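You operate a simulated robot arm through the tools that you are given. There is no shell and no other tool. Be economical: measure what you need, move in short steps, check, and stop when the job is done.

Carry out the task below with a simulated two-armed robot. There is one attempt and no reset: what you move stays moved.

JOB
On the middle table, fold the blue cloth in half.

The check looks at the end state, three seconds after you hand in, the way a careful person would. Anything else that was tipped, shoved, dropped, spilled or broken makes it a failure. Flat cloth is picked up by pressing the open fingertips on it (5 to 10 N) and closing them slowly along it; thin cloth reads only 2 to 8 mm in the jaws.

ROBOT AND FRAMES
Two 7-joint arms with two-finger parallel grippers on one trunk, on a base that drives. Base frame: it is fixed to the floor where the robot stands at the start and does not move with it; the origin is under the middle of the robot, x ahead of it, y to its left, z up; the surface under the hand at the start is at about z = 800. Units: mm, rad, N and s.
The left shoulder is at the start at [101, 182, 940], the right one opposite. With the tool pointing down near the work surface each hand reaches from about 300 to 780 mm from the robot's upright axis, wherever it stands, measured 20 degrees to its own side. Places, roughly: middle table [600, 300, 800]. Payload 3.91 kg a hand.
The TCP of each hand is the grasp point between the finger pads, 30 mm short of the fingertips. In the tool frame z runs along the fingers and y along their closing line. Largest opening 110 mm; finger width 20, thickness 10; the body of the gripper, 48 by 112 mm, starts 55 mm behind the TCP.
Orientation is that of the tool frame in the base frame, as a unit quaternion [w, x, y, z]. With the fingers straight down and closing along the base's y, the tool's x points along the base's -x, its y along +y and its z along -z.

CONTROLS
- The arms move only by the tool servo_tool. It takes "left_series", "right_series" or both (then of equal length, played together; a hand with none holds still); each is a list of rows, each a list of 3 entries, a list of its own where there are three numbers: the shift along the tool's x, y, z in units of 20 mm (1.0 is 20 mm), then the turn, a rotation vector about the tool's x, y, z in units of 8 degrees (1.0 is 8 degrees), then the gripper command, from -1 (shut) to 1 (fully open), values between in proportion. In form: [[[dx, dy, dz], [ax, ay, az], claw], ...]. A call has 1 to 8 rows; each row shifts and turns the commanded pose from where the row before left it, along the tool's axes as they then stand. A call with a number of a shift or a turn outside -1 to 1 is refused whole. A row lasts 0.2 s, in which the tool goes at most 50 mm and 0.15 rad; a call with a longer step from one row to the next is refused whole, and so is a gripper value outside its range. A pose out of reach is approached as far as the arm can. The call stops where the force on the tool passes 40 N (or 10 N more than at its start, if that is more) or the arm is blocked; 0.2 s more then pass. Each finger travels about 72 mm/s and halts on what it meets, pressing with about 35 N; the grip force reading is that of the motor and also rises with nothing between the fingers. The clock runs only during rows and for 0.2 s after the last one: add rows that do not move to give the fingers time. The reply holds the time, the measured pose of the TCP, the force on the tool along the base axes, the opening and the grip force, in the units named above and with some noise, with the torque about the TCP (base axes, N m) and any sound that the robot's microphone picked up, and new pictures: "show" is both (left out), scene, wrist or none (wrist: the cameras of the hands that moved).
- Cameras (640 x 400 px; columns grow to the right, rows downward): "scene" is now at [262.3, 12.3, 1115.1]; the picture's right is [0.15, -0.99, 0.00], its down [-0.58, -0.09, -0.81] and it looks along [0.80, 0.12, -0.59] (base axes); focal length 214 px, centre (320, 200). "left" rides on the left gripper at [73, -17, -103] in its tool frame; the picture's right is [0.23, 0.97, 0.00], its down [-0.76, 0.18, -0.62] and it looks along [-0.61, 0.14, 0.78] (tool axes); focal length 222 px, centre (320, 200). "right" rides on the right gripper at [72, 17, -103] in its tool frame; the picture's right is [-0.23, 0.97, 0.00], its down [-0.76, -0.18, -0.62] and it looks along [-0.61, -0.14, 0.78] (tool axes); focal length 222 px, centre (320, 200). There is no depth. A picture from a camera that has moved, and an enlarged one, comes with that camera's place and axes in the base frame and with its lens.
- lift_body(by): slides the trunk up (or, below 0, down) by that many mm; the arms and the scene camera ride with it, the base frame stays. It gives what a move gives, with no picture.
- drive_base(legs): drives the robot by 1 to 6 legs, each [ahead, left, turn to the left] in mm, mm and rad, along the robot's own axes; the way and the turn of a leg run together, so that a leg with both is an arc; at most 1500 mm and 3.142 rad a leg. The arms and the cameras ride along, it lands a little off, and it stops where it bumps. It gives what a move gives, and a new picture of the scene camera.
- pan_tilt(pan, tilt): turns the head with the scene camera to pan (to the left, within 1.396 rad either way) and tilt (down, from -0.506 to 1.204), counted from straight ahead of the robot. It gives what a move gives, and a new picture of the scene camera.
- enlarge(camera, box): a new picture of the part [left, top, right, bottom] of that camera's present view, enlarged. No time passes.
- finish_job(): hands the job in; it is judged then, once.

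Work in short steps. Places have to be worked out from the pictures, the camera data and where the tool is seen: move nearer, look again, correct. Check each grasp and each placing, and mend what went wrong. You have 120 turns and 260 pictures in all, those below and enlarged ones among them. Open the grippers and draw the arms clear of the work before you hand the job in, unless the task says otherwise; then end with one line.

The tools are called after "Call:" as name(argument=value, ...) on one line, values as JSON. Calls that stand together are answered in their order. servo_tool: Moves the arms, as the interface text tells. Its arguments: {"type":"object","properties":{"left_series":{"type":"array","items":{"type":"array"}},"right_series":{"type":"array","items":{"type":"array"}},"show":{"type":"string","enum":["both","scene","wrist","none"]}},"required":[]} The other tools are called the same way: lift_body (by) slides the trunk up or down; drive_base (legs) drives the base; pan_tilt (pan, tilt) turns the head that bears the scene camera; enlarge (camera, box) takes an enlarged picture of a part of a camera's view; finish_job () hands the job in.

At the start:

```text
time: 0.0
left_eef_pos: [411.4, 302.9, 1044.3]
left_orientation: [0.0, -0.001, 1.0, 0.0]
left_force: [-0.2, -0.8, -0.5]
left_ft_torque: [-0.01, 0.0, -0.01]
left_finger_gap: 109.9
left_grip_force: 0.0
right_eef_pos: [472.8, -61.6, 985.9]
right_orientation: [0.001, 0.0, 1.0, 0.0]
right_force: [0.4, 0.8, -0.8]
right_ft_torque: [-0.04, 0.02, -0.02]
right_finger_gap: 109.9
right_grip_force: 0.1
trunk travel left (down, up): [-200.0, 314.0]
robot x, y, heading: [1.7, -2.0, -0.004]
head pan, tilt: [0.145, 0.627]
```

scene: 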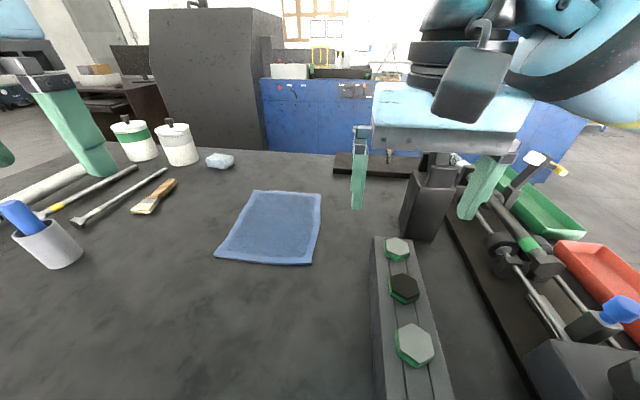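
right: 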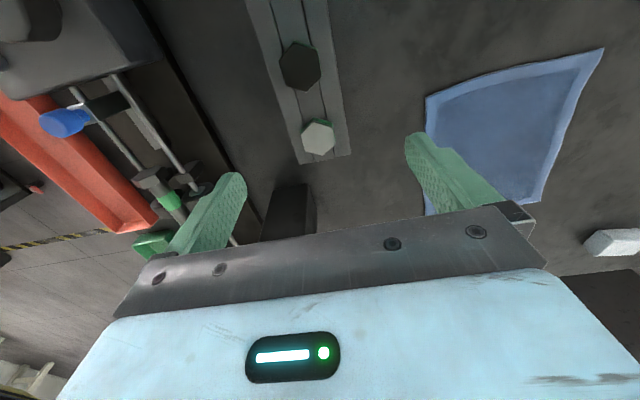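
left: 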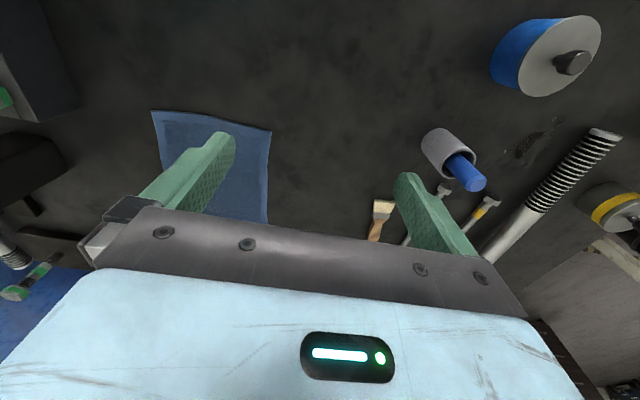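

I place the cloth's corners at about (486,240), (497,62), (721,78) and (708,257). I plan to carry the near edge over to the far edge with both hands. First I'll drive left so the cloth is centred within reach of both arms.

Call:
drive_base(legs=[[0, 150, 0]])

```text
time: 1.9
left_eef_pos: [412.8, 451.8, 1044.8]
left_orientation: [0.0, -0.002, 1.0, 0.0]
left_force: [0.0, -0.1, 0.0]
left_ft_torque: [-0.01, 0.0, -0.03]
left_finger_gap: 109.9
left_grip_force: 0.0
right_eef_pos: [473.7, 89.0, 986.1]
right_orientation: [0.0, 0.0, 1.0, 0.0]
right_force: [1.0, 0.1, -1.1]
right_ft_torque: [-0.02, 0.0, -0.05]
right_finger_gap: 109.9
right_grip_force: 0.0
trunk travel left (down, up): [-200.0, 314.0]
robot x, y, heading: [1.3, 145.7, -0.005]
head pan, tilt: [0.145, 0.627]
camera scene: at [262.1, 161.7, 1115.1], right [0.15, -0.99, 0.0], down [-0.58, -0.09, -0.81], along [0.8, 0.12, -0.59], focal length 214 px, centre (320, 200)
```

scene: 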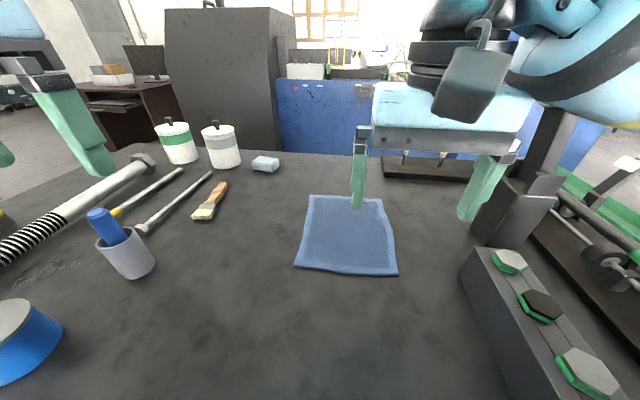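

The corners check out from the new position, with the robot at about y=146. I'll bring both hands above the near corners at a safe height, with the grippers narrowed to about 30 mm.

Call:
servo_tool(left_series=[[[-0.4, -1, 0.5], [0, 0, 0], -0.45], [[-0.4, -1, 0.5], [0, 0, 0], -0.45], [[-0.4, -1, 0.5], [0, 0, 0], -0.45], [[-0.4, -1, 0.5], [0, 0, 0], -0.45], [[-0.4, -1, 0.5], [0, 0, 0], -0.45], [[-0.4, -1, 0.5], [0, 0, 0], -0.45], [[-0.4, -1, 0.5], [0, 0, 0], -0.45], [[-0.4, -1, 0.5], [0, 0, 0], -0.45]], right_series=[[[-0.2, 0, 0.5], [0, 0, 0], -0.45], [[-0.2, 0, 0.5], [0, 0, 0], -0.45], [[-0.2, 0, 0.5], [0, 0, 0], -0.45], [[-0.2, 0, 0.5], [0, 0, 0], -0.45], [[-0.2, 0, 0.5], [0, 0, 0], -0.45], [[-0.2, 0, 0.5], [0, 0, 0], -0.45], [[-0.2, 0, 0.5], [0, 0, 0], -0.45], [[-0.2, 0, 0.5], [0, 0, 0], -0.45]], show="none")

Call:
pan_tilt(pan=0.0, tilt=0.8)

```text
time: 3.8
left_eef_pos: [479.5, 294.5, 963.1]
left_orientation: [0.0, -0.001, 1.0, 0.0]
left_force: [-0.2, -0.1, 0.5]
left_ft_torque: [0.02, 0.02, -0.02]
left_finger_gap: 30.3
left_grip_force: 0.1
right_eef_pos: [505.2, 87.6, 905.5]
right_orientation: [0.001, -0.001, 1.0, -0.001]
right_force: [0.1, -0.3, 0.2]
right_ft_torque: [0.02, 0.02, 0.0]
right_finger_gap: 30.2
right_grip_force: 0.1
trunk travel left (down, up): [-200.0, 314.0]
robot x, y, heading: [2.4, 148.6, -0.0]
head pan, tilt: [0.145, 0.627]
```

```text
time: 4.5
left_eef_pos: [477.0, 294.9, 964.2]
left_orientation: [0.0, -0.001, 1.0, 0.0]
left_force: [0.2, 0.8, 0.9]
left_ft_torque: [-0.02, 0.0, 0.02]
left_finger_gap: 30.3
left_grip_force: 0.0
right_eef_pos: [503.9, 88.8, 905.3]
right_orientation: [0.001, 0.0, 1.0, 0.0]
right_force: [0.1, 0.1, 0.5]
right_ft_torque: [-0.01, 0.0, 0.0]
right_finger_gap: 30.3
right_grip_force: 0.2
trunk travel left (down, up): [-200.0, 314.0]
robot x, y, heading: [3.0, 149.8, 0.0]
head pan, tilt: [0.0, 0.799]
camera scene: at [256.2, 148.7, 1100.6], right [0.0, -1.0, 0.0], down [-0.72, 0.0, -0.7], along [0.7, 0.0, -0.72], focal length 214 px, centre (320, 200)
```

scene: 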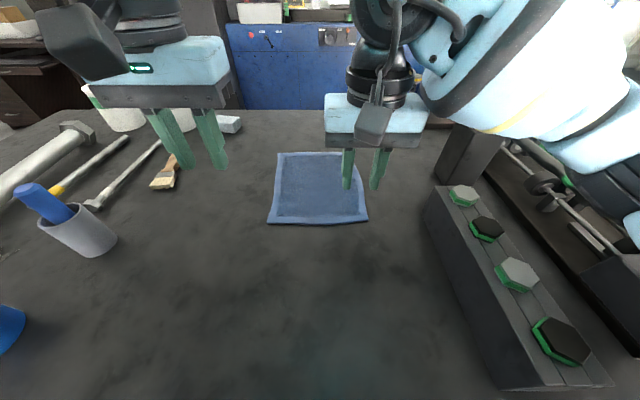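

The corners refine to near-left (492,242), near-right (492,64) and far-left (712,253). Next I'll lower both hands above the grasp points at x≈505, y≈214 and y≈90.

Call:
servo_tool(left_series=[[[-0.28, -0.8, 1], [0, 0, 0], -0.45], [[-0.28, -0.8, 1], [0, 0, 0], -0.45], [[-0.28, -0.8, 1], [0, 0, 0], -0.45], [[-0.28, -0.8, 1], [0, 0, 0], -0.45], [[-0.28, -0.8, 1], [0, 0, 0], -0.45]], right_series=[[[0, 0, 0.4], [0, 0, 0], -0.45], [[0, 0, 0.4], [0, 0, 0], -0.45], [[0, 0, 0.4], [0, 0, 0], -0.45], [[0, 0, 0.4], [0, 0, 0], -0.45], [[0, 0, 0.4], [0, 0, 0], -0.45]])

```text
time: 5.7
left_eef_pos: [513.4, 285.3, 895.7]
left_orientation: [0.001, -0.003, 1.0, -0.001]
left_force: [-0.8, 0.1, -0.1]
left_ft_torque: [-0.01, 0.0, 0.01]
left_finger_gap: 30.4
left_grip_force: 0.0
left hand out of reach, approached as far as the arm can: row 1, 2, 3, 4, 5
right_eef_pos: [505.5, 88.5, 864.2]
right_orientation: [0.0, -0.001, 1.0, 0.0]
right_force: [0.1, -0.8, -1.2]
right_ft_torque: [0.03, -0.02, -0.04]
right_finger_gap: 30.2
right_grip_force: 0.1
trunk travel left (down, up): [-200.0, 314.0]
robot x, y, heading: [0.6, 146.5, 0.004]
head pan, tilt: [0.0, 0.799]
camera scene: at [256.5, 148.6, 1100.5], right [0.0, -1.0, 0.0], down [-0.72, 0.0, -0.7], along [0.7, 0.0, -0.72], focal length 214 px, centre (320, 200)
camera right: at [433.1, 105.3, 968.2], right [0.23, 0.97, 0.0], down [0.76, -0.18, 0.62], along [0.61, -0.14, -0.78], focal length 222 px, centre (320, 200)
camera left: at [440.6, 267.4, 998.6], right [-0.23, 0.97, 0.0], down [0.76, 0.18, 0.62], along [0.61, 0.15, -0.78], focal length 222 px, centre (320, 200)
```

scene: 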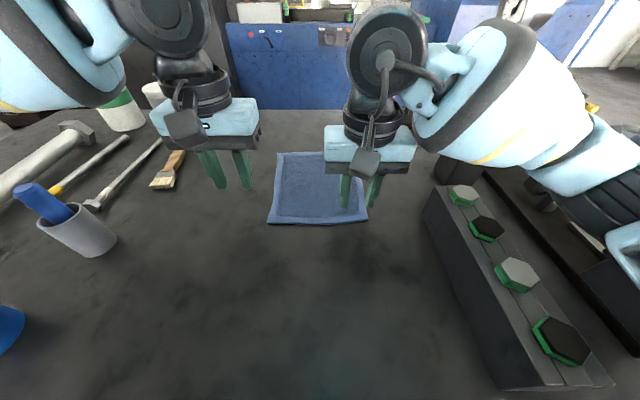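
right: 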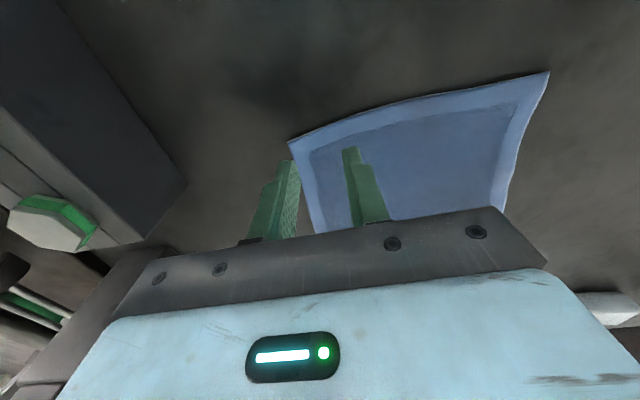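
left: 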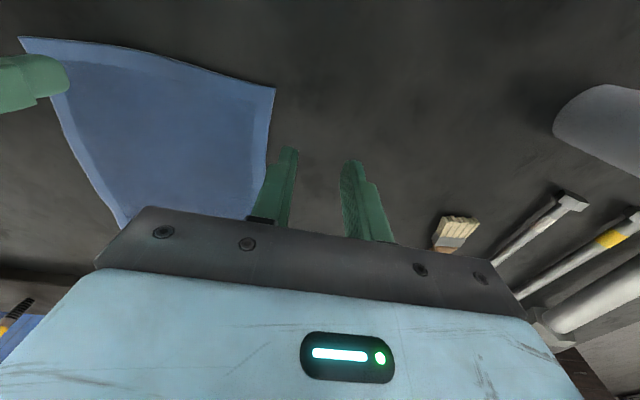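

The left hand stalls at about y=285, probably against a joint limit. I'll back it up a little and retry with y moved on its own.

Call:
servo_tool(left_series=[[[0, 0, -1], [0, 0, 0], -0.45], [[0, 0, -1], [0, 0, 0], -0.45], [[0, 0, 0], [0, 0, 0], -0.45]], show="none")

```text
time: 6.5
left_eef_pos: [516.6, 297.7, 938.4]
left_orientation: [0.0, -0.001, 1.0, 0.0]
left_force: [0.4, -0.1, -1.0]
left_ft_torque: [0.04, 0.03, -0.01]
left_finger_gap: 30.1
left_grip_force: 0.1
left hand out of reach, approached as far as the arm can: row 1, 2
right_eef_pos: [504.6, 89.2, 864.6]
right_orientation: [0.0, 0.0, 1.0, 0.0]
right_force: [-0.2, -0.3, -0.2]
right_ft_torque: [-0.02, 0.03, -0.02]
right_finger_gap: 30.5
right_grip_force: 0.1
trunk travel left (down, up): [-200.0, 314.0]
robot x, y, heading: [-1.6, 150.1, -0.001]
head pan, tilt: [0.0, 0.799]
```

The command seems to have reset to the stalled pose. I'll test moving the left hand in −y with a slight yaw.

Call:
servo_tool(left_series=[[[0, -0.5, 0], [0, 0, 0.8], -0.45], [[0, -0.5, 0], [0, 0, 0.8], -0.45], [[0, -0.5, 0], [0, 0, 0.8], -0.45], [[0, 0, 0], [0, 0, 0], -0.45]], show="scene")

```text
time: 7.5
left_eef_pos: [524.2, 301.2, 939.9]
left_orientation: [0.0, 0.165, 0.986, 0.0]
left_force: [0.3, -0.7, 0.3]
left_ft_torque: [0.0, 0.01, 0.01]
left_finger_gap: 30.2
left_grip_force: 0.2
left hand out of reach, approached as far as the arm can: row 1, 2, 3
right_eef_pos: [504.8, 87.9, 865.3]
right_orientation: [0.001, -0.001, 1.0, 0.001]
right_force: [0.9, 1.4, 0.3]
right_ft_torque: [0.02, -0.06, -0.01]
right_finger_gap: 30.3
right_grip_force: 0.1
trunk travel left (down, up): [-200.0, 314.0]
robot x, y, heading: [1.6, 148.7, 0.001]
head pan, tilt: [0.0, 0.799]
camera scene: at [256.0, 148.6, 1100.6], right [0.0, -1.0, 0.0], down [-0.72, 0.0, -0.7], along [0.7, 0.0, -0.72], focal length 214 px, centre (320, 200)
```

scene: 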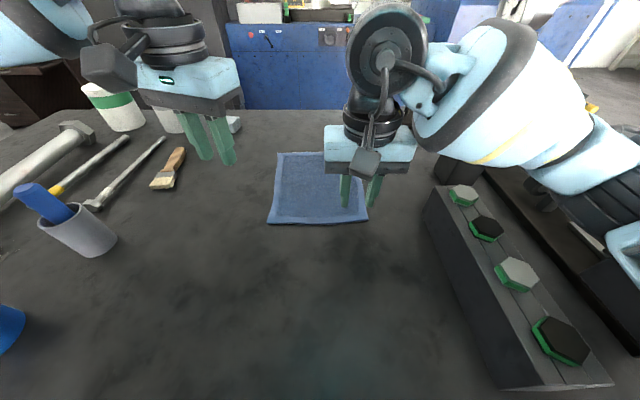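

That yaw made it worse. I'll try the opposite yaw while moving inward.

Call:
servo_tool(left_series=[[[0, 0, 0], [0, 0, -1], -0.45], [[0, 0, 0], [0, 0, -1], -0.45], [[0, -0.5, 0], [0, 0, -1], -0.45], [[0, -0.5, 0], [0, 0, -1], -0.45], [[0, -0.5, 0], [0, 0, -1], -0.45], [[0, -0.5, 0], [0, 0, -1], -0.45], [[0, -0.5, 0], [0, 0, 0], -0.45], [[0, 0, 0], [0, 0, 0], -0.45]], show="none")

```text
time: 9.3
left_eef_pos: [559.7, 329.1, 938.8]
left_orientation: [0.002, -0.25, 0.968, 0.0]
left_force: [-0.5, 0.5, -0.3]
left_ft_torque: [0.01, -0.02, 0.01]
left_finger_gap: 30.2
left_grip_force: 0.1
left hand out of reach, approached as far as the arm can: row 3, 4, 6, 7
right_eef_pos: [504.2, 88.9, 865.8]
right_orientation: [0.001, -0.001, 1.0, 0.0]
right_force: [-0.3, 0.7, -0.9]
right_ft_torque: [0.01, 0.0, -0.02]
right_finger_gap: 30.2
right_grip_force: 0.1
trunk travel left (down, up): [-200.0, 314.0]
robot x, y, heading: [2.7, 149.0, 0.004]
head pan, tilt: [0.0, 0.799]
```

Even so, it drifts away from the right hand, which could be arm-to-arm spacing or joint posture. To find out, I'll raise the right hand, move it aside, and unyaw the left.

Call:
servo_tool(right_series=[[[0, 0, -1], [0, 0, 0], -0.45], [[0, 0, -1], [0, 0, 0], -0.45], [[0, 0, -1], [0, 0, 0], -0.45], [[0, 0, -1], [0, 0, 0], -0.45], [[0, 0, -1], [0, 0, 0], -0.45], [[0, 0, -1], [0, 0, 0], -0.45], [[0, -1, 0], [0, 0, 0], -0.45], [[0, -1, 0], [0, 0, 0], -0.45]], left_series=[[[0, 0, 0], [0, 0, 1], -0.45], [[0, 0, 0], [0, 0, 1], -0.45], [[0, 0, 0], [0, 0, 1], -0.45], [[0, 0, 0], [0, 0, 0.6], -0.45], [[0, 0, 0], [0, 0, 0], -0.45], [[0, 0, 0], [0, 0, 0], -0.45], [[0, 0, 0], [0, 0, 0], -0.45], [[0, 0, 0], [0, 0, 0], -0.45]], show="none")

Call:
servo_tool(right_series=[[[0, -1, 0], [0, 0, 0], -0.45], [[0, -1, 0], [0, 0, 0], -0.45], [[0, -1, 0], [0, 0, 0], -0.45], [[0, -1, 0], [0, 0, 0], -0.45], [[0, 0, 0], [0, 0, 0], -0.45], [[0, 0, 0], [0, 0, 0], -0.45], [[0, 0, 0], [0, 0, 0], -0.45]], left_series=[[[0, 0, 0], [0, 0, 0], -0.45], [[0, 0, 0], [0, 0, 0], -0.45], [[0, -0.8, 0], [0, 0, 0], -0.45], [[0, -0.8, 0], [0, 0, 0], -0.45], [[0, -0.8, 0], [0, 0, 0], -0.45], [[0, -0.8, 0], [0, 0, 0], -0.45], [[0, -0.8, 0], [0, 0, 0], -0.45]], show="scene")

```text
time: 11.1
left_eef_pos: [559.4, 328.1, 938.3]
left_orientation: [0.001, -0.002, 1.0, 0.001]
left_force: [0.3, 0.6, 0.5]
left_ft_torque: [-0.01, 0.03, 0.01]
left_finger_gap: 30.3
left_grip_force: 0.0
right_eef_pos: [504.8, 46.8, 984.7]
right_orientation: [0.001, -0.001, 1.0, 0.001]
right_force: [-0.4, -0.5, 0.1]
right_ft_torque: [0.0, -0.02, -0.03]
right_finger_gap: 30.2
right_grip_force: 0.1
trunk travel left (down, up): [-200.0, 314.0]
robot x, y, heading: [2.4, 149.4, -0.001]
head pan, tilt: [0.0, 0.799]
```

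```text
time: 12.7
left_eef_pos: [562.0, 327.6, 939.4]
left_orientation: [0.0, -0.001, 1.0, 0.0]
left_force: [1.1, -0.7, -0.2]
left_ft_torque: [0.03, 0.0, 0.0]
left_finger_gap: 30.6
left_grip_force: 0.0
left hand out of reach, approached as far as the arm can: row 3, 4, 5, 6, 7
right_eef_pos: [504.0, -31.8, 984.7]
right_orientation: [0.0, -0.002, 1.0, 0.0]
right_force: [-0.7, 0.8, -0.3]
right_ft_torque: [0.0, -0.03, -0.03]
right_finger_gap: 30.5
right_grip_force: 0.1
trunk travel left (down, up): [-200.0, 314.0]
robot x, y, heading: [2.5, 145.6, -0.001]
head pan, tilt: [0.0, 0.799]
camera scene: at [256.1, 148.7, 1100.6], right [0.0, -1.0, 0.0], down [-0.72, 0.0, -0.7], along [0.7, 0.0, -0.72], focal length 214 px, centre (320, 200)
```

scene: 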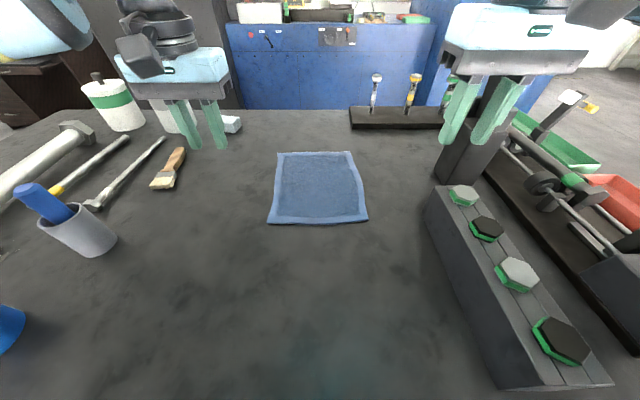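

The right hand isn't the cause, so it's a posture limit. At time 4.5 the left hand reached (477,295) without trouble, so I'll retract it in x first and then go inward.

Call:
servo_tool(left_series=[[[1, 0, 0], [0, 0, 0], -0.45], [[1, 0, 0], [0, 0, 0], -0.45], [[1, 0, 0], [0, 0, 0], -0.45], [[1, 0, 0], [0, 0, 0], -0.45], [[1, 0, 0], [0, 0, 0], -0.45], [[1, 0, 0], [0, 0, 0], -0.45], [[1, 0, 0], [0, 0, 0], -0.45], [[0, 0, 0], [0, 0, 0], -0.45]], show="none")

Call:
servo_tool(left_series=[[[0, -1, 0], [0, 0, 0], -0.45], [[0, -1, 0], [0, 0, 0], -0.45], [[0, -1, 0], [0, 0, 0], -0.45], [[0, -1, 0], [0, 0, 0], -0.45], [[0, -1, 0], [0, 0, 0], -0.45], [[0, -1, 0], [0, 0, 0], -0.45], [[0, 0, 0], [0, 0, 0], -0.45]], show="none")

```text
time: 14.5
left_eef_pos: [421.0, 326.8, 938.9]
left_orientation: [0.0, -0.002, 1.0, 0.001]
left_force: [0.9, -0.1, 0.0]
left_ft_torque: [-0.03, 0.01, 0.01]
left_finger_gap: 30.1
left_grip_force: 0.1
right_eef_pos: [505.0, -31.7, 984.0]
right_orientation: [0.0, -0.002, 1.0, -0.001]
right_force: [-0.4, -0.2, -0.6]
right_ft_torque: [0.03, 0.01, 0.0]
right_finger_gap: 30.4
right_grip_force: 0.1
trunk travel left (down, up): [-200.0, 314.0]
robot x, y, heading: [-0.5, 147.4, 0.002]
head pan, tilt: [0.0, 0.799]
```

```text
time: 16.1
left_eef_pos: [425.0, 262.1, 942.1]
left_orientation: [0.001, -0.003, 1.0, 0.0]
left_force: [-1.0, 0.4, 0.8]
left_ft_torque: [0.06, -0.01, -0.01]
left_finger_gap: 30.6
left_grip_force: 0.0
left hand out of reach, approached as far as the arm can: row 4, 5, 6
right_eef_pos: [504.4, -32.2, 984.3]
right_orientation: [0.001, -0.001, 1.0, 0.0]
right_force: [-1.1, -0.2, 0.5]
right_ft_torque: [-0.02, -0.01, 0.03]
right_finger_gap: 30.3
right_grip_force: 0.0
trunk travel left (down, up): [-200.0, 314.0]
robot x, y, heading: [-4.6, 148.9, -0.0]
head pan, tilt: [0.0, 0.799]
```

The limit looks like a shoulder-angle ray: the left hand can hardly cross inside its own shoulder line. I'll test how far inward the right arm can go, with the left hand moved out of its way.

Call:
servo_tool(left_series=[[[0, 1, 0], [0, 0, 0], -0.45], [[0, 1, 0], [0, 0, 0], -0.45], [[0, 1, 0], [0, 0, 0], -0.45], [[0, 1, 0], [0, 0, 0], -0.45], [[0, 1, 0], [0, 0, 0], -0.45], [[0, 1, 0], [0, 0, 0], -0.45], [[0, 1, 0], [0, 0, 0], -0.45], [[0, 0, 0], [0, 0, 0], -0.45]], right_series=[[[0, 1, 0.3], [0, 0, 0], -0.45], [[0, 1, 0.3], [0, 0, 0], -0.45], [[0, 1, 0.3], [0, 0, 0], -0.45], [[0, 1, 0.3], [0, 0, 0], -0.45], [[0, 1, 0.3], [0, 0, 0], -0.45], [[0, 1, 0.3], [0, 0, 0], -0.45], [[0, 1, 0.3], [0, 0, 0], -0.45], [[0, 1, 0.3], [0, 0, 0], -0.45]], show="none")

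Call:
servo_tool(right_series=[[[0, 1, 0.6], [0, 0, 0], -0.45], [[0, 1, 0.6], [0, 0, 0], -0.45], [[-1, 0, 0.6], [0, 0, 0], -0.45], [[-1, 0, 0.6], [0, 0, 0], -0.45], [[-1, 0, 0.6], [0, 0, 0], -0.45], [[-1, 0, 0], [0, 0, 0], -0.45], [[-1, 0, 0], [0, 0, 0], -0.45], [[-1, 0, 0], [0, 0, 0], -0.45]], show="none")

```text
time: 17.9
left_eef_pos: [422.0, 402.7, 942.0]
left_orientation: [0.0, -0.002, 1.0, 0.0]
left_force: [-0.4, 0.5, -0.2]
left_ft_torque: [0.02, 0.0, 0.02]
left_finger_gap: 30.4
left_grip_force: 0.1
right_eef_pos: [505.8, 128.7, 937.2]
right_orientation: [0.001, -0.001, 1.0, 0.0]
right_force: [0.5, 0.0, -0.7]
right_ft_torque: [0.0, 0.02, 0.02]
right_finger_gap: 30.3
right_grip_force: 0.0
trunk travel left (down, up): [-200.0, 314.0]
robot x, y, heading: [-0.7, 146.1, -0.0]
head pan, tilt: [0.0, 0.799]
```

```text
time: 19.7
left_eef_pos: [423.3, 402.8, 941.1]
left_orientation: [0.0, -0.002, 1.0, -0.001]
left_force: [-0.1, -0.1, -0.3]
left_ft_torque: [0.04, 0.04, 0.0]
left_finger_gap: 30.3
left_grip_force: 0.0
right_eef_pos: [623.6, 170.4, 878.2]
right_orientation: [0.0, -0.001, 1.0, 0.0]
right_force: [1.0, 0.1, -0.3]
right_ft_torque: [-0.01, -0.01, 0.02]
right_finger_gap: 30.2
right_grip_force: 0.0
trunk travel left (down, up): [-200.0, 314.0]
robot x, y, heading: [-2.7, 152.0, 0.004]
head pan, tilt: [0.0, 0.799]
```

The right arm goes well inward without trouble. I'll extend it to the far-edge distance to check reach there.

Call:
servo_tool(right_series=[[[-1, 0, 0], [0, 0, 0], -0.45], [[-1, 0, 0], [0, 0, 0], -0.45], [[-1, 0, 0], [0, 0, 0], -0.45], [[-1, 0, 0], [0, 0, 0], -0.45], [[0, 1, 0], [0, 0, 0], -0.45], [[0, 1, 0], [0, 0, 0], -0.45], [[0, 1, 0], [0, 0, 0], -0.45]], show="none")

```text
time: 21.1
left_eef_pos: [422.3, 402.1, 942.0]
left_orientation: [0.0, -0.001, 1.0, 0.0]
left_force: [0.5, -0.7, 0.3]
left_ft_torque: [0.01, 0.03, -0.01]
left_finger_gap: 30.3
left_grip_force: 0.1
right_eef_pos: [701.0, 92.9, 869.8]
right_orientation: [-0.007, 0.075, 0.997, 0.013]
right_force: [-0.3, 0.1, 0.5]
right_ft_torque: [0.01, -0.03, -0.01]
right_finger_gap: 30.0
right_grip_force: 0.1
right hand out of reach, approached as far as the arm can: row 3, 4, 5, 6, 7
trunk travel left (down, up): [-200.0, 314.0]
robot x, y, heading: [0.6, 145.5, 0.0]
head pan, tilt: [0.0, 0.799]
stopped in row 7 (right hand): the arm was blocked; the commanded pose is now the measured one
```

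The right arm's limit is about 610 mm from its shoulder, so being closer to the table would help. I'll pull the right hand back up and look down for the table edge and any room ahead of the base.

Call:
servo_tool(right_series=[[[1, 0, -1], [0, 0, 0], -0.45], [[1, 0, -1], [0, 0, 0], -0.45], [[1, 0, -1], [0, 0, 0], -0.45], [[1, 0, -1], [0, 0, 0], -0.45], [[1, 0, -1], [0, 0, 0], -0.45], [[1, 0, 0], [0, 0, 0], -0.45], [[1, 0, 0], [0, 0, 0], -0.45], [[1, 0, 0], [0, 0, 0], -0.45]], show="none")

Call:
pan_tilt(pan=0, tilt=1.2)

```text
time: 22.9
left_eef_pos: [422.5, 402.5, 942.0]
left_orientation: [0.0, -0.002, 1.0, 0.0]
left_force: [0.2, 1.0, 0.1]
left_ft_torque: [0.04, -0.03, 0.0]
left_finger_gap: 30.3
left_grip_force: 0.1
right_eef_pos: [543.3, 117.7, 972.9]
right_orientation: [-0.005, 0.074, 0.997, 0.012]
right_force: [1.2, 0.0, -0.2]
right_ft_torque: [-0.01, 0.0, -0.01]
right_finger_gap: 30.4
right_grip_force: 0.0
trunk travel left (down, up): [-200.0, 314.0]
robot x, y, heading: [-0.5, 148.5, 0.006]
head pan, tilt: [0.0, 0.799]
```

```text
time: 23.8
left_eef_pos: [423.8, 403.2, 941.0]
left_orientation: [0.0, -0.002, 1.0, 0.0]
left_force: [0.9, -0.5, -0.6]
left_ft_torque: [0.02, -0.04, -0.01]
left_finger_gap: 30.3
left_grip_force: 0.0
right_eef_pos: [544.2, 116.5, 973.4]
right_orientation: [-0.006, 0.073, 0.997, 0.012]
right_force: [-0.5, -0.7, -0.7]
right_ft_torque: [-0.01, 0.0, -0.01]
right_finger_gap: 30.3
right_grip_force: 0.0
trunk travel left (down, up): [-200.0, 314.0]
robot x, y, heading: [2.3, 145.2, 0.006]
head pan, tilt: [0.0, 1.201]
camera scene: at [231.4, 148.6, 1072.9], right [0.0, -1.0, 0.0], down [-0.93, 0.0, -0.36], along [0.36, 0.0, -0.93], focal length 214 px, centre (320, 200)
```

scene: 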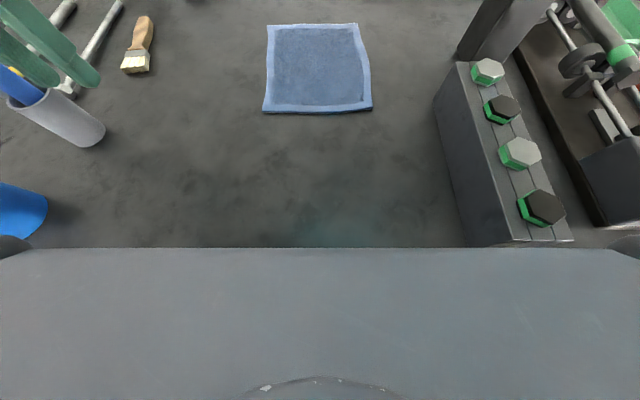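

The torso hides the table edge, so I won't risk driving forward. Instead I'll drive about 105 mm right, which puts the left hand outside its shoulder line, and pitch the tools forward to gain reach at the far edge.

Call:
drive_base(legs=[[0, -105, 0]])

Call:
pan_tilt(pan=0.1, tilt=0.9)

```text
time: 25.4
left_eef_pos: [424.6, 294.8, 941.1]
left_orientation: [-0.001, -0.001, 1.0, 0.0]
left_force: [-0.7, -0.7, 0.2]
left_ft_torque: [0.02, -0.01, 0.0]
left_finger_gap: 30.4
left_grip_force: 0.1
right_eef_pos: [543.9, 10.1, 973.4]
right_orientation: [-0.006, 0.073, 0.997, 0.012]
right_force: [-0.8, -0.3, 0.5]
right_ft_torque: [0.02, 0.01, 0.01]
right_finger_gap: 30.2
right_grip_force: 0.1
trunk travel left (down, up): [-200.0, 314.0]
robot x, y, heading: [3.5, 41.6, -0.0]
head pan, tilt: [0.0, 1.201]
camera scene: at [231.5, 41.4, 1072.9], right [0.0, -1.0, 0.0], down [-0.93, 0.0, -0.36], along [0.36, 0.0, -0.93], focal length 214 px, centre (320, 200)
```

scene: 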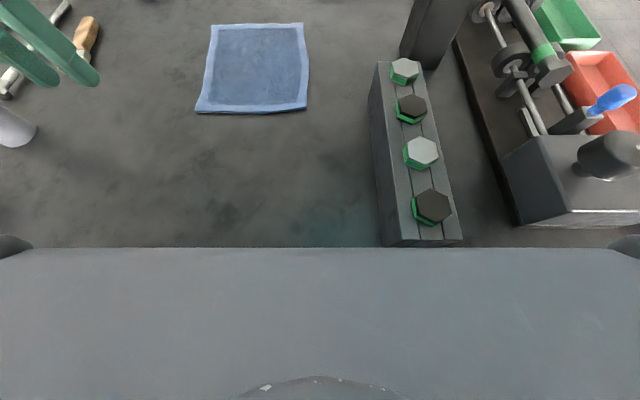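

```text
time: 26.1
left_eef_pos: [423.4, 294.6, 941.0]
left_orientation: [-0.001, -0.001, 1.0, -0.001]
left_force: [-0.1, 0.3, 0.2]
left_ft_torque: [0.01, 0.02, 0.0]
left_finger_gap: 30.5
left_grip_force: 0.1
right_eef_pos: [543.0, 9.4, 973.0]
right_orientation: [-0.006, 0.074, 0.997, 0.013]
right_force: [0.3, -0.2, 0.4]
right_ft_torque: [0.01, -0.01, -0.02]
right_finger_gap: 30.2
right_grip_force: 0.1
trunk travel left (down, up): [-200.0, 314.0]
robot x, y, heading: [-0.8, 43.1, -0.002]
head pan, tilt: [0.099, 0.901]
camera scene: at [250.7, 49.2, 1092.6], right [0.1, -1.0, 0.0], down [-0.78, -0.08, -0.62], along [0.62, 0.06, -0.78], focal length 214 px, centre (320, 200)
```

scene: 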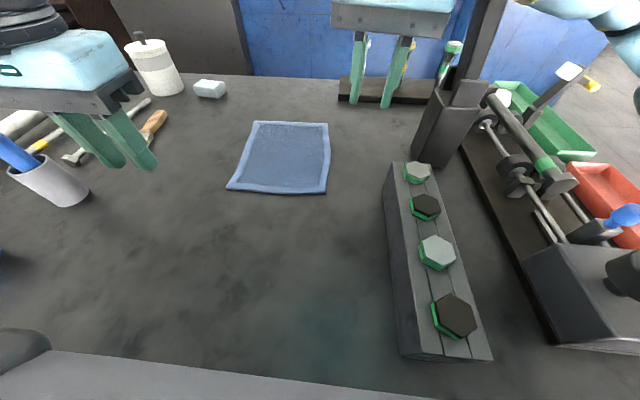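

Now both hands go above the grasp points, and I undo the right hand's 8° yaw on the way.

Call:
servo_tool(left_series=[[[-0.68, -0.5, 0.6], [0, 0, 0], -0.45], [[-0.68, -0.7, 0.6], [0, 0, 0], -0.45], [[-0.68, -0.7, 0.6], [0, 0, 0], -0.45], [[-0.68, -0.7, 0.6], [0, 0, 0], -0.45], [[-0.68, -0.7, 0.6], [0, 0, 0], -0.45], [[-0.7, -0.73, 0.55], [0, 0, 0], -0.45], [[0, 0, 0], [0, 0, 0], -0.45]], right_series=[[[0, 0, 0], [0, 0, -1], -0.45], [[0.38, 0.81, 1], [0, 0, 0], -0.45], [[0.38, 0.81, 1], [0, 0, 0], -0.45], [[0.38, 0.81, 1], [0, 0, 0], -0.45], [[0.38, 0.81, 1], [0, 0, 0], -0.45], [[0.38, 0.81, 1], [0, 0, 0], -0.45], [[0, 0, 0], [0, 0, 0], -0.45]])

```text
time: 27.8
left_eef_pos: [504.8, 216.6, 870.9]
left_orientation: [0.001, -0.001, 1.0, 0.0]
left_force: [1.1, -0.2, 0.1]
left_ft_torque: [0.0, 0.0, 0.03]
left_finger_gap: 30.3
left_grip_force: 0.1
right_eef_pos: [505.2, 95.4, 873.4]
right_orientation: [-0.005, 0.004, 1.0, 0.014]
right_force: [-0.2, 0.5, 0.7]
right_ft_torque: [0.01, -0.01, 0.01]
right_finger_gap: 30.4
right_grip_force: 0.0
trunk travel left (down, up): [-200.0, 314.0]
robot x, y, heading: [-0.9, 44.7, 0.001]
head pan, tilt: [0.099, 0.901]
camera scene: at [250.3, 49.0, 1092.8], right [0.1, -1.0, 0.0], down [-0.78, -0.08, -0.62], along [0.62, 0.06, -0.78], focal length 214 px, centre (320, 200)
camera right: at [433.9, 110.3, 978.2], right [0.24, 0.97, 0.02], down [0.77, -0.2, 0.61], along [0.6, -0.13, -0.79], focal length 222 px, centre (320, 200)
camera left: at [433.4, 198.4, 973.0], right [-0.23, 0.97, 0.0], down [0.76, 0.18, 0.62], along [0.61, 0.14, -0.78], focal length 222 px, centre (320, 200)
```

scene: 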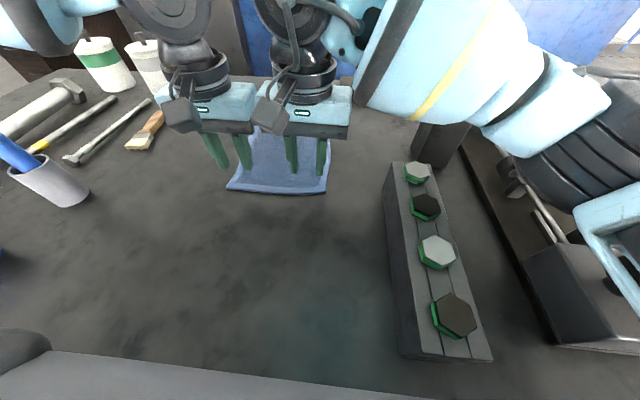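
right: 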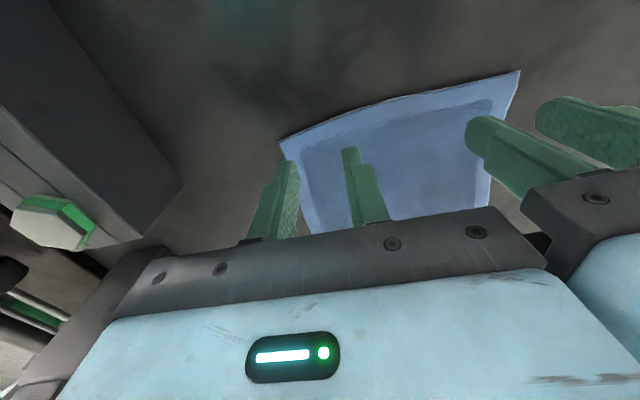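
left: 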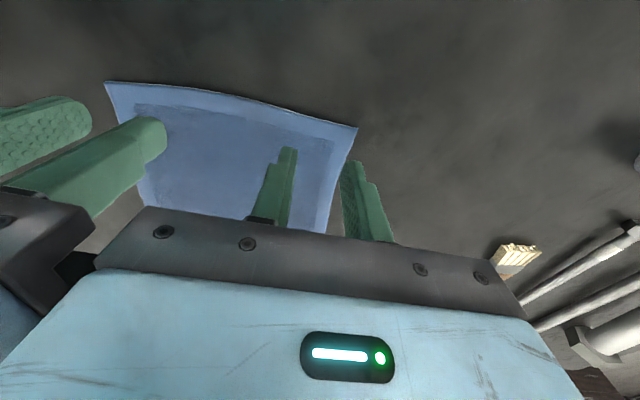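

Both hands are in position, with clear space between the gripper bodies. I'll nudge the right hand outward, narrow the jaws to about 24 mm and descend to just above the cloth.

Call:
servo_tool(left_series=[[[0, -0.07, 0.5], [0, 0, 0], -0.56], [[0, 0, 0.5], [0, 0, 0], -0.56], [[0, 0, 0.5], [0, 0, 0], -0.56], [[0, 0, 0.3], [0, 0, 0], -0.56], [[0, 0, 0], [0, 0, 0], -0.56]], right_series=[[[0, -0.28, 0.5], [-0.2, 0, 0], -0.56], [[0, 0, 0.5], [0, 0, 0], -0.56], [[0, 0, 0.5], [0, 0, 0], -0.56], [[0, 0, 0.4], [0, 0, 0], -0.56], [[0, 0, 0], [0, 0, 0], -0.56]], show="wrist")

```text
time: 28.9
left_eef_pos: [502.0, 219.5, 836.8]
left_orientation: [0.004, -0.001, 1.0, -0.004]
left_force: [0.6, -0.7, -0.4]
left_ft_torque: [0.02, 0.01, 0.02]
left_finger_gap: 24.2
left_grip_force: 0.0
right_eef_pos: [505.1, 96.5, 856.1]
right_orientation: [0.017, 0.004, 1.0, 0.023]
right_force: [-0.4, 0.5, 0.1]
right_ft_torque: [0.0, -0.01, 0.0]
right_finger_gap: 24.5
right_grip_force: 0.1
trunk travel left (down, up): [-200.0, 314.0]
robot x, y, heading: [-3.0, 38.7, 0.001]
head pan, tilt: [0.099, 0.901]
camera right: at [430.4, 109.6, 957.8], right [0.23, 0.97, 0.05], down [0.74, -0.21, 0.64], along [0.63, -0.11, -0.77], focal length 222 px, centre (320, 200)
camera left: at [429.2, 203.7, 938.7], right [-0.23, 0.97, -0.01], down [0.76, 0.18, 0.63], along [0.61, 0.14, -0.78], focal length 222 px, centre (320, 200)
```

right: 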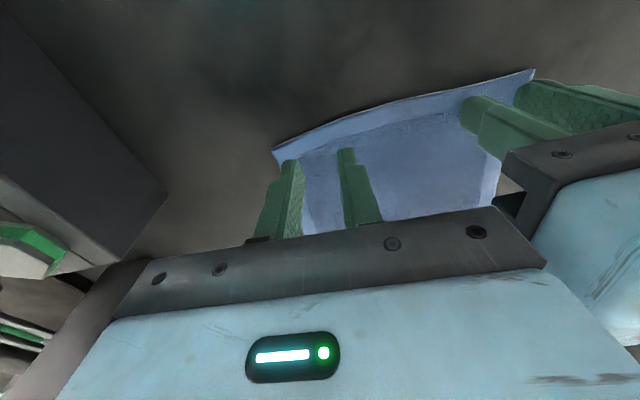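
left: 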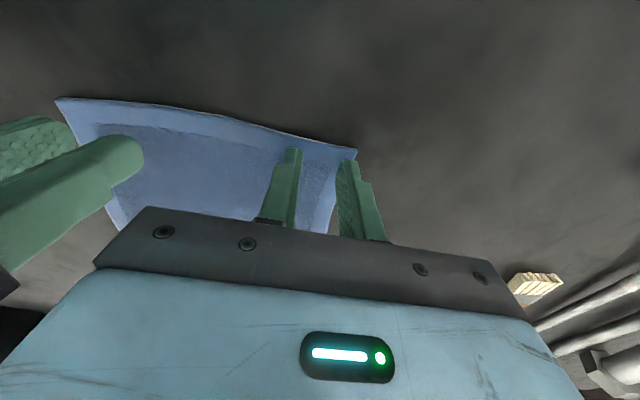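

The right hand stopped at z=856 and the left drifted outward, so something above the wrists may be touching. I'll look at the scene.

Call:
enlarge(camera="scene", box=[140, 0, 460, 200])

Call:
servo_tool(right_series=[[[0, 0, 0], [0, 0, 0], -0.56], [[0, 0, 0], [0, 0, 0], -0.56]], show="none")

```text
2.00 times, centred on (300, 100) of scene
camera zoom: at [245.7, 58.5, 1094.9], right [0.1, -0.99, 0.01], down [-0.78, -0.08, -0.62], along [0.62, 0.05, -0.78], focal length 429 px, centre (360, 400)
```

zoom: 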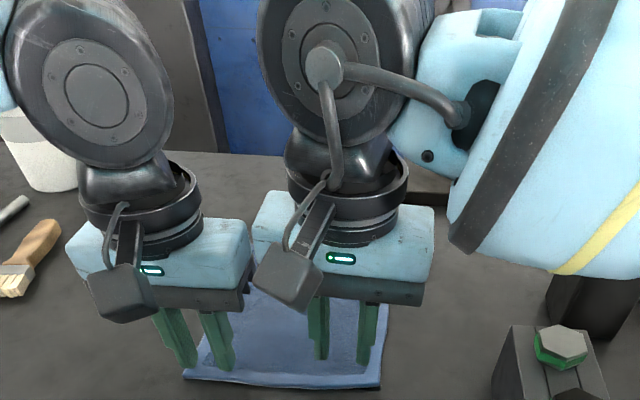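

```text
time: 29.6
left_eef_pos: [502.0, 220.9, 835.3]
left_orientation: [0.003, 0.0, 1.0, -0.004]
left_force: [0.4, 0.3, 0.0]
left_ft_torque: [0.02, -0.01, -0.01]
left_finger_gap: 24.1
left_grip_force: 0.1
right_eef_pos: [505.4, 96.0, 856.4]
right_orientation: [0.019, 0.004, 1.0, 0.023]
right_force: [1.1, 0.2, 0.2]
right_ft_torque: [0.0, -0.03, -0.01]
right_finger_gap: 24.0
right_grip_force: 0.1
trunk travel left (down, up): [-200.0, 314.0]
robot x, y, heading: [-0.1, 41.8, 0.002]
head pan, tilt: [0.099, 0.901]
```

The scene camera has shifted slightly, so the right forearm is probably pressing on something such as the tall block. I'll raise both hands immediately and inspect.

Call:
servo_tool(right_series=[[[0, 0, -1], [0.3, 0, 0], -0.56], [[0, 0, -1], [0.2, 0, 0], -0.56], [[0, 0, -1], [0, 0, 0], -0.56], [[0, 0, 0], [0, 0, 0], -0.56]], left_series=[[[0, 0, -1], [0, 0, 0], -0.56], [[0, 0, -1], [0, 0, 0], -0.56], [[0, 0, -1], [0, 0, 0], -0.56], [[0, 0, 0], [0, 0, 0], -0.56]], show="scene")

Call:
pan_tilt(pan=-0.4, tilt=0.75)

```text
time: 30.6
left_eef_pos: [506.5, 213.8, 894.5]
left_orientation: [0.0, -0.001, 1.0, 0.001]
left_force: [0.3, -0.2, -0.5]
left_ft_torque: [0.0, 0.04, 0.0]
left_finger_gap: 24.2
left_grip_force: 0.0
right_eef_pos: [503.7, 90.3, 897.8]
right_orientation: [-0.007, 0.004, 1.0, -0.008]
right_force: [0.0, -0.5, -0.5]
right_ft_torque: [-0.02, -0.03, 0.0]
right_finger_gap: 24.2
right_grip_force: 0.1
trunk travel left (down, up): [-200.0, 314.0]
robot x, y, heading: [3.7, 41.9, 0.0]
head pan, tilt: [0.099, 0.901]
camera scene: at [251.4, 49.4, 1092.2], right [0.1, -1.0, 0.0], down [-0.78, -0.08, -0.62], along [0.62, 0.06, -0.78], focal length 214 px, centre (320, 200)
```

scene: 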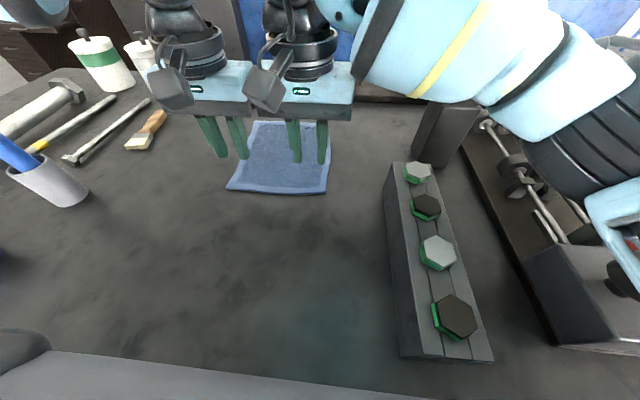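

```text
time: 31.5
left_eef_pos: [507.5, 213.2, 893.7]
left_orientation: [0.0, -0.001, 1.0, 0.0]
left_force: [-0.1, 0.3, 0.5]
left_ft_torque: [0.04, 0.04, -0.01]
left_finger_gap: 24.2
left_grip_force: 0.0
right_eef_pos: [503.5, 90.5, 898.4]
right_orientation: [-0.004, 0.005, 1.0, -0.008]
right_force: [0.7, -0.8, 0.1]
right_ft_torque: [0.02, -0.01, 0.0]
right_finger_gap: 24.3
right_grip_force: 0.0
trunk travel left (down, up): [-200.0, 314.0]
robot x, y, heading: [-3.1, 42.1, 0.002]
head pan, tilt: [-0.4, 0.75]
camera scene: at [251.9, 9.5, 1104.6], right [-0.39, -0.92, 0.0], down [-0.63, 0.27, -0.73], along [0.67, -0.28, -0.68], focal length 214 px, centre (320, 200)
```

scene: 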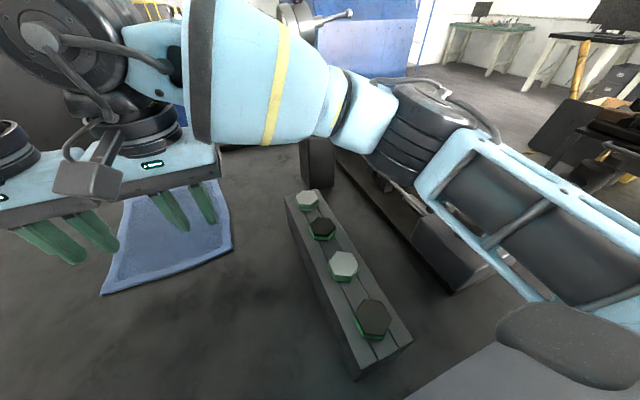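

The right elbow hangs low over the rack on the right and was pressing on it. Nothing looks displaced. I'll raise the trunk 150 mm so the elbows stay clear when the hands go down.

Call:
lift_body(by=150)

Call:
servo_tool(right_series=[[[0, 0, 1], [0, 0, 0], -0.56], [[0, 0, 1], [0, 0, 0], -0.56], [[0, 0, 1], [0, 0, 0], -0.56], [[0, 0, 1], [0, 0, 0], -0.56], [[0, 0, 1], [0, 0, 0], -0.56], [[0, 0, 1], [0, 0, 0], -0.56], [[0, 0, 1], [0, 0, 0], -0.56], [[0, 0, 0.8], [0, 0, 0], -0.56]], left_series=[[[0, 0, 1], [0, 0, 0], -0.56], [[0, 0, 1], [0, 0, 0], -0.56], [[0, 0, 1], [0, 0, 0], -0.56], [[0, 0, 1], [0, 0, 0], -0.56], [[0, 0, 1], [0, 0, 0], -0.56], [[0, 0, 1], [0, 0, 0], -0.56], [[0, 0, 1], [0, 0, 0], -0.56], [[0, 0, 0.6], [0, 0, 0], -0.56]], show="scene")

```text
time: 33.2
left_eef_pos: [506.5, 213.7, 1043.6]
left_orientation: [0.0, -0.001, 1.0, 0.0]
left_force: [0.3, 0.0, -0.3]
left_ft_torque: [-0.04, -0.02, 0.0]
left_finger_gap: 24.1
left_grip_force: 0.1
right_eef_pos: [505.5, 89.3, 1045.8]
right_orientation: [-0.006, 0.004, 1.0, -0.009]
right_force: [0.8, 0.9, -0.6]
right_ft_torque: [0.0, 0.03, -0.04]
right_finger_gap: 24.4
right_grip_force: 0.0
trunk travel left (down, up): [-350.0, 164.0]
robot x, y, heading: [1.5, 40.8, 0.001]
head pan, tilt: [-0.4, 0.75]
```

```text
time: 35.0
left_eef_pos: [504.7, 213.3, 891.4]
left_orientation: [0.0, -0.001, 1.0, -0.001]
left_force: [-0.5, -0.5, -0.6]
left_ft_torque: [0.01, 0.01, -0.02]
left_finger_gap: 23.9
left_grip_force: 0.2
right_eef_pos: [502.3, 88.8, 890.8]
right_orientation: [-0.004, 0.004, 1.0, -0.008]
right_force: [-0.1, 0.4, 1.2]
right_ft_torque: [0.01, 0.0, -0.01]
right_finger_gap: 24.2
right_grip_force: 0.1
trunk travel left (down, up): [-350.0, 164.0]
robot x, y, heading: [2.3, 41.0, 0.002]
head pan, tilt: [-0.4, 0.75]
camera scene: at [207.7, 9.5, 1259.7], right [-0.39, -0.92, 0.0], down [-0.63, 0.27, -0.73], along [0.67, -0.28, -0.68], focal length 214 px, centre (320, 200)
```

scene: 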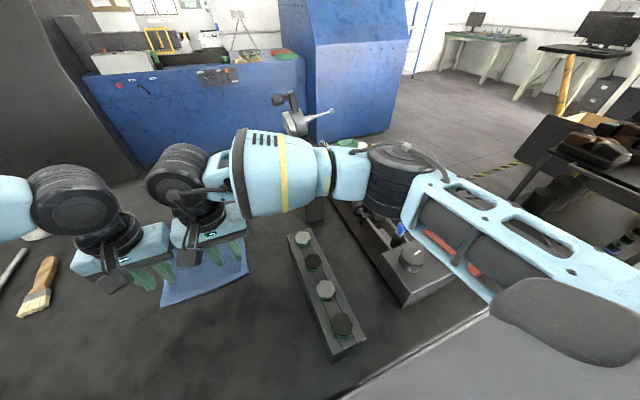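

The elbow is well clear now. Before grasping, I'll dry-run the carry at this height to check that both hands reach the far edge.

Call:
servo_tool(right_series=[[[-1, 0, 0], [0, 0, 0], -0.56], [[-1, 0, 0], [0, 0, 0], -0.56], [[-1, 0, 0], [0, 0, 0], -0.56], [[-1, 0, 0], [0, 0, 0], -0.56], [[-1, 0, 0], [0, 0, 0], -0.56], [[-1, 0, 0], [0, 0, 0], -0.56], [[-1, 0, 0], [0, 0, 0], -0.56], [[-1, 0, 0], [0, 0, 0], -0.56]], left_series=[[[-1, 0, 0], [0, 0, 0], -0.56], [[-1, 0, 0], [0, 0, 0], -0.56], [[-1, 0, 0], [0, 0, 0], -0.56], [[-1, 0, 0], [0, 0, 0], -0.56], [[-1, 0, 0], [0, 0, 0], -0.56], [[-1, 0, 0], [0, 0, 0], -0.56], [[-1, 0, 0], [0, 0, 0], -0.56], [[-1, 0, 0], [0, 0, 0], -0.56]], show="none")

Call:
servo_tool(right_series=[[[0, 0, 0.5], [0, -1, 0], -0.56], [[0, 0, 0.5], [0, -1, 0], -0.56], [[0, 0, 0.5], [0, -1, 0], -0.56], [[-0.9, 0, 0.4], [0, 0, 0], -0.56], [[-0.9, 0, 0.4], [0, 0, 0], -0.56], [[0, 0, 0], [0, 0, 0], -0.56]], left_series=[[[0, 0, 0.5], [0, -1, 0], -0.56], [[0, 0, 0.5], [0, -1, 0], -0.56], [[0, 0, 0.5], [0, -1, 0], -0.56], [[-0.9, 0, 0.4], [0, 0, 0], -0.56], [[-0.9, 0, 0.4], [0, 0, 0], -0.56], [[0, 0, 0], [0, 0, 0], -0.56]], show="scene")

```text
time: 37.0
left_eef_pos: [577.1, 223.3, 889.8]
left_orientation: [0.0, -0.001, 1.0, -0.001]
left_force: [0.6, 0.6, -0.3]
left_ft_torque: [0.0, -0.01, 0.01]
left_finger_gap: 24.1
left_grip_force: 0.1
left hand out of reach, approached as far as the arm can: row 4, 5, 6, 7, 8
right_eef_pos: [652.6, 57.6, 884.3]
right_orientation: [-0.007, 0.027, 1.0, -0.008]
right_force: [0.5, -1.1, -0.7]
right_ft_torque: [-0.01, -0.03, 0.02]
right_finger_gap: 24.2
right_grip_force: 0.0
right hand out of reach, approached as far as the arm can: row 7, 8
trunk travel left (down, up): [-350.0, 164.0]
robot x, y, heading: [2.0, 43.8, -0.006]
head pan, tilt: [-0.4, 0.75]
stopped in row 8 (right hand): the arm was blocked; the commanded pose is now the measured one
```

```text
time: 38.4
left_eef_pos: [621.2, 224.4, 860.2]
left_orientation: [0.208, 0.0, 0.978, 0.0]
left_force: [0.5, -0.2, 1.2]
left_ft_torque: [0.03, -0.01, 0.02]
left_finger_gap: 24.4
left_grip_force: 0.1
right_eef_pos: [694.7, 56.4, 853.6]
right_orientation: [0.202, 0.023, 0.979, -0.013]
right_force: [-0.2, 1.1, 0.6]
right_ft_torque: [0.03, -0.02, 0.01]
right_finger_gap: 24.1
right_grip_force: 0.0
trunk travel left (down, up): [-350.0, 164.0]
robot x, y, heading: [-0.1, 43.8, 0.003]
head pan, tilt: [-0.4, 0.75]
camera scene: at [207.2, 9.1, 1259.8], right [-0.39, -0.92, 0.0], down [-0.63, 0.27, -0.73], along [0.67, -0.28, -0.68], focal length 214 px, centre (320, 200)
```

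scene: 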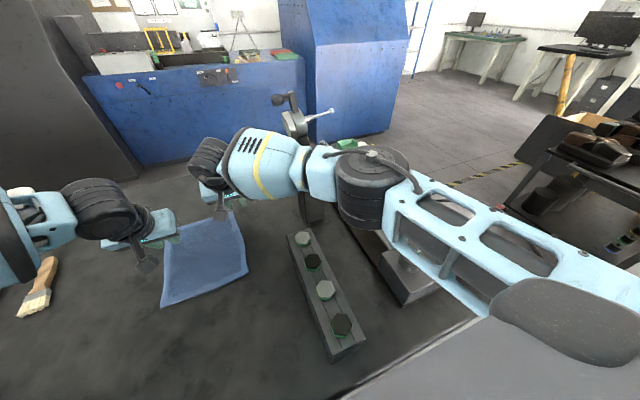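

Pitching the tools extends the reach a lot. I'll keep pushing the left hand to x≈700 and bring the right hand to y≈90.

Call:
servo_tool(right_series=[[[0, 0.85, 0], [0, 0, 0], -0.56], [[0, 0.85, 0], [0, 0, 0], -0.56], [[0, 0, 0], [0, 0, 0], -0.56], [[0, 0, 0], [0, 0, 0], -0.56], [[0, 0, 0], [0, 0, 0], -0.56]], left_series=[[[-0.9, 0, 0.4], [0, 0, 0], -0.56], [[-0.9, 0, 0.4], [0, 0, 0], -0.56], [[-0.9, 0, 0.4], [0, 0, 0], -0.56], [[-0.9, 0, 0.4], [0, 0, 0], -0.56], [[0, 0, 0], [0, 0, 0], -0.56]], show="none")

```text
time: 39.6
left_eef_pos: [667.0, 242.0, 856.2]
left_orientation: [0.208, -0.001, 0.978, 0.0]
left_force: [-1.0, -0.8, 1.0]
left_ft_torque: [-0.01, -0.02, -0.01]
left_finger_gap: 24.4
left_grip_force: 0.2
left hand out of reach, approached as far as the arm can: row 2, 3, 4
right_eef_pos: [695.8, 90.5, 854.7]
right_orientation: [0.201, 0.022, 0.979, -0.013]
right_force: [0.4, 0.0, 0.0]
right_ft_torque: [-0.02, -0.01, -0.01]
right_finger_gap: 23.9
right_grip_force: 0.1
trunk travel left (down, up): [-350.0, 164.0]
robot x, y, heading: [-1.4, 41.4, 0.0]
head pan, tilt: [-0.4, 0.75]
```

The right hand is fine, and the left is limited to about (667,242) with the robot here. I'll simulate the robot standing 42 mm further right by testing both hands at +42 mm in y.

Call:
servo_tool(left_series=[[[-0.3, 0.6, 0.13], [0, -0.6, 0], -0.56], [[-0.3, 0.6, 0.13], [0, -0.6, 0], -0.56], [[-0.5, 0, 0.2], [0, 0, 0], -0.56], [[0, 0, 0], [0, 0, 0], -0.56], [[0, 0, 0], [0, 0, 0], -0.56]], right_series=[[[0, 0, 0], [0, -0.6, 0], -0.56], [[0, 0.4, 0], [0, -0.6, 0], -0.56], [[0, 0.85, 0], [0, 0, 0], -0.56], [[0, 0.85, 0], [0, 0, 0], -0.56], [[0, 0, 0], [0, 0, 0], -0.56]], show="none")

```text
time: 40.8
left_eef_pos: [688.4, 264.0, 860.4]
left_orientation: [0.289, 0.0, 0.957, 0.0]
left_force: [-0.9, 1.1, -0.2]
left_ft_torque: [0.01, -0.02, -0.02]
left_finger_gap: 24.0
left_grip_force: 0.0
right_eef_pos: [705.5, 119.3, 853.9]
right_orientation: [0.284, 0.033, 0.958, -0.017]
right_force: [0.0, -0.1, 0.0]
right_ft_torque: [-0.04, -0.03, -0.01]
right_finger_gap: 23.9
right_grip_force: 0.1
trunk travel left (down, up): [-350.0, 164.0]
robot x, y, heading: [3.4, 36.8, 0.005]
head pan, tilt: [-0.4, 0.75]
```

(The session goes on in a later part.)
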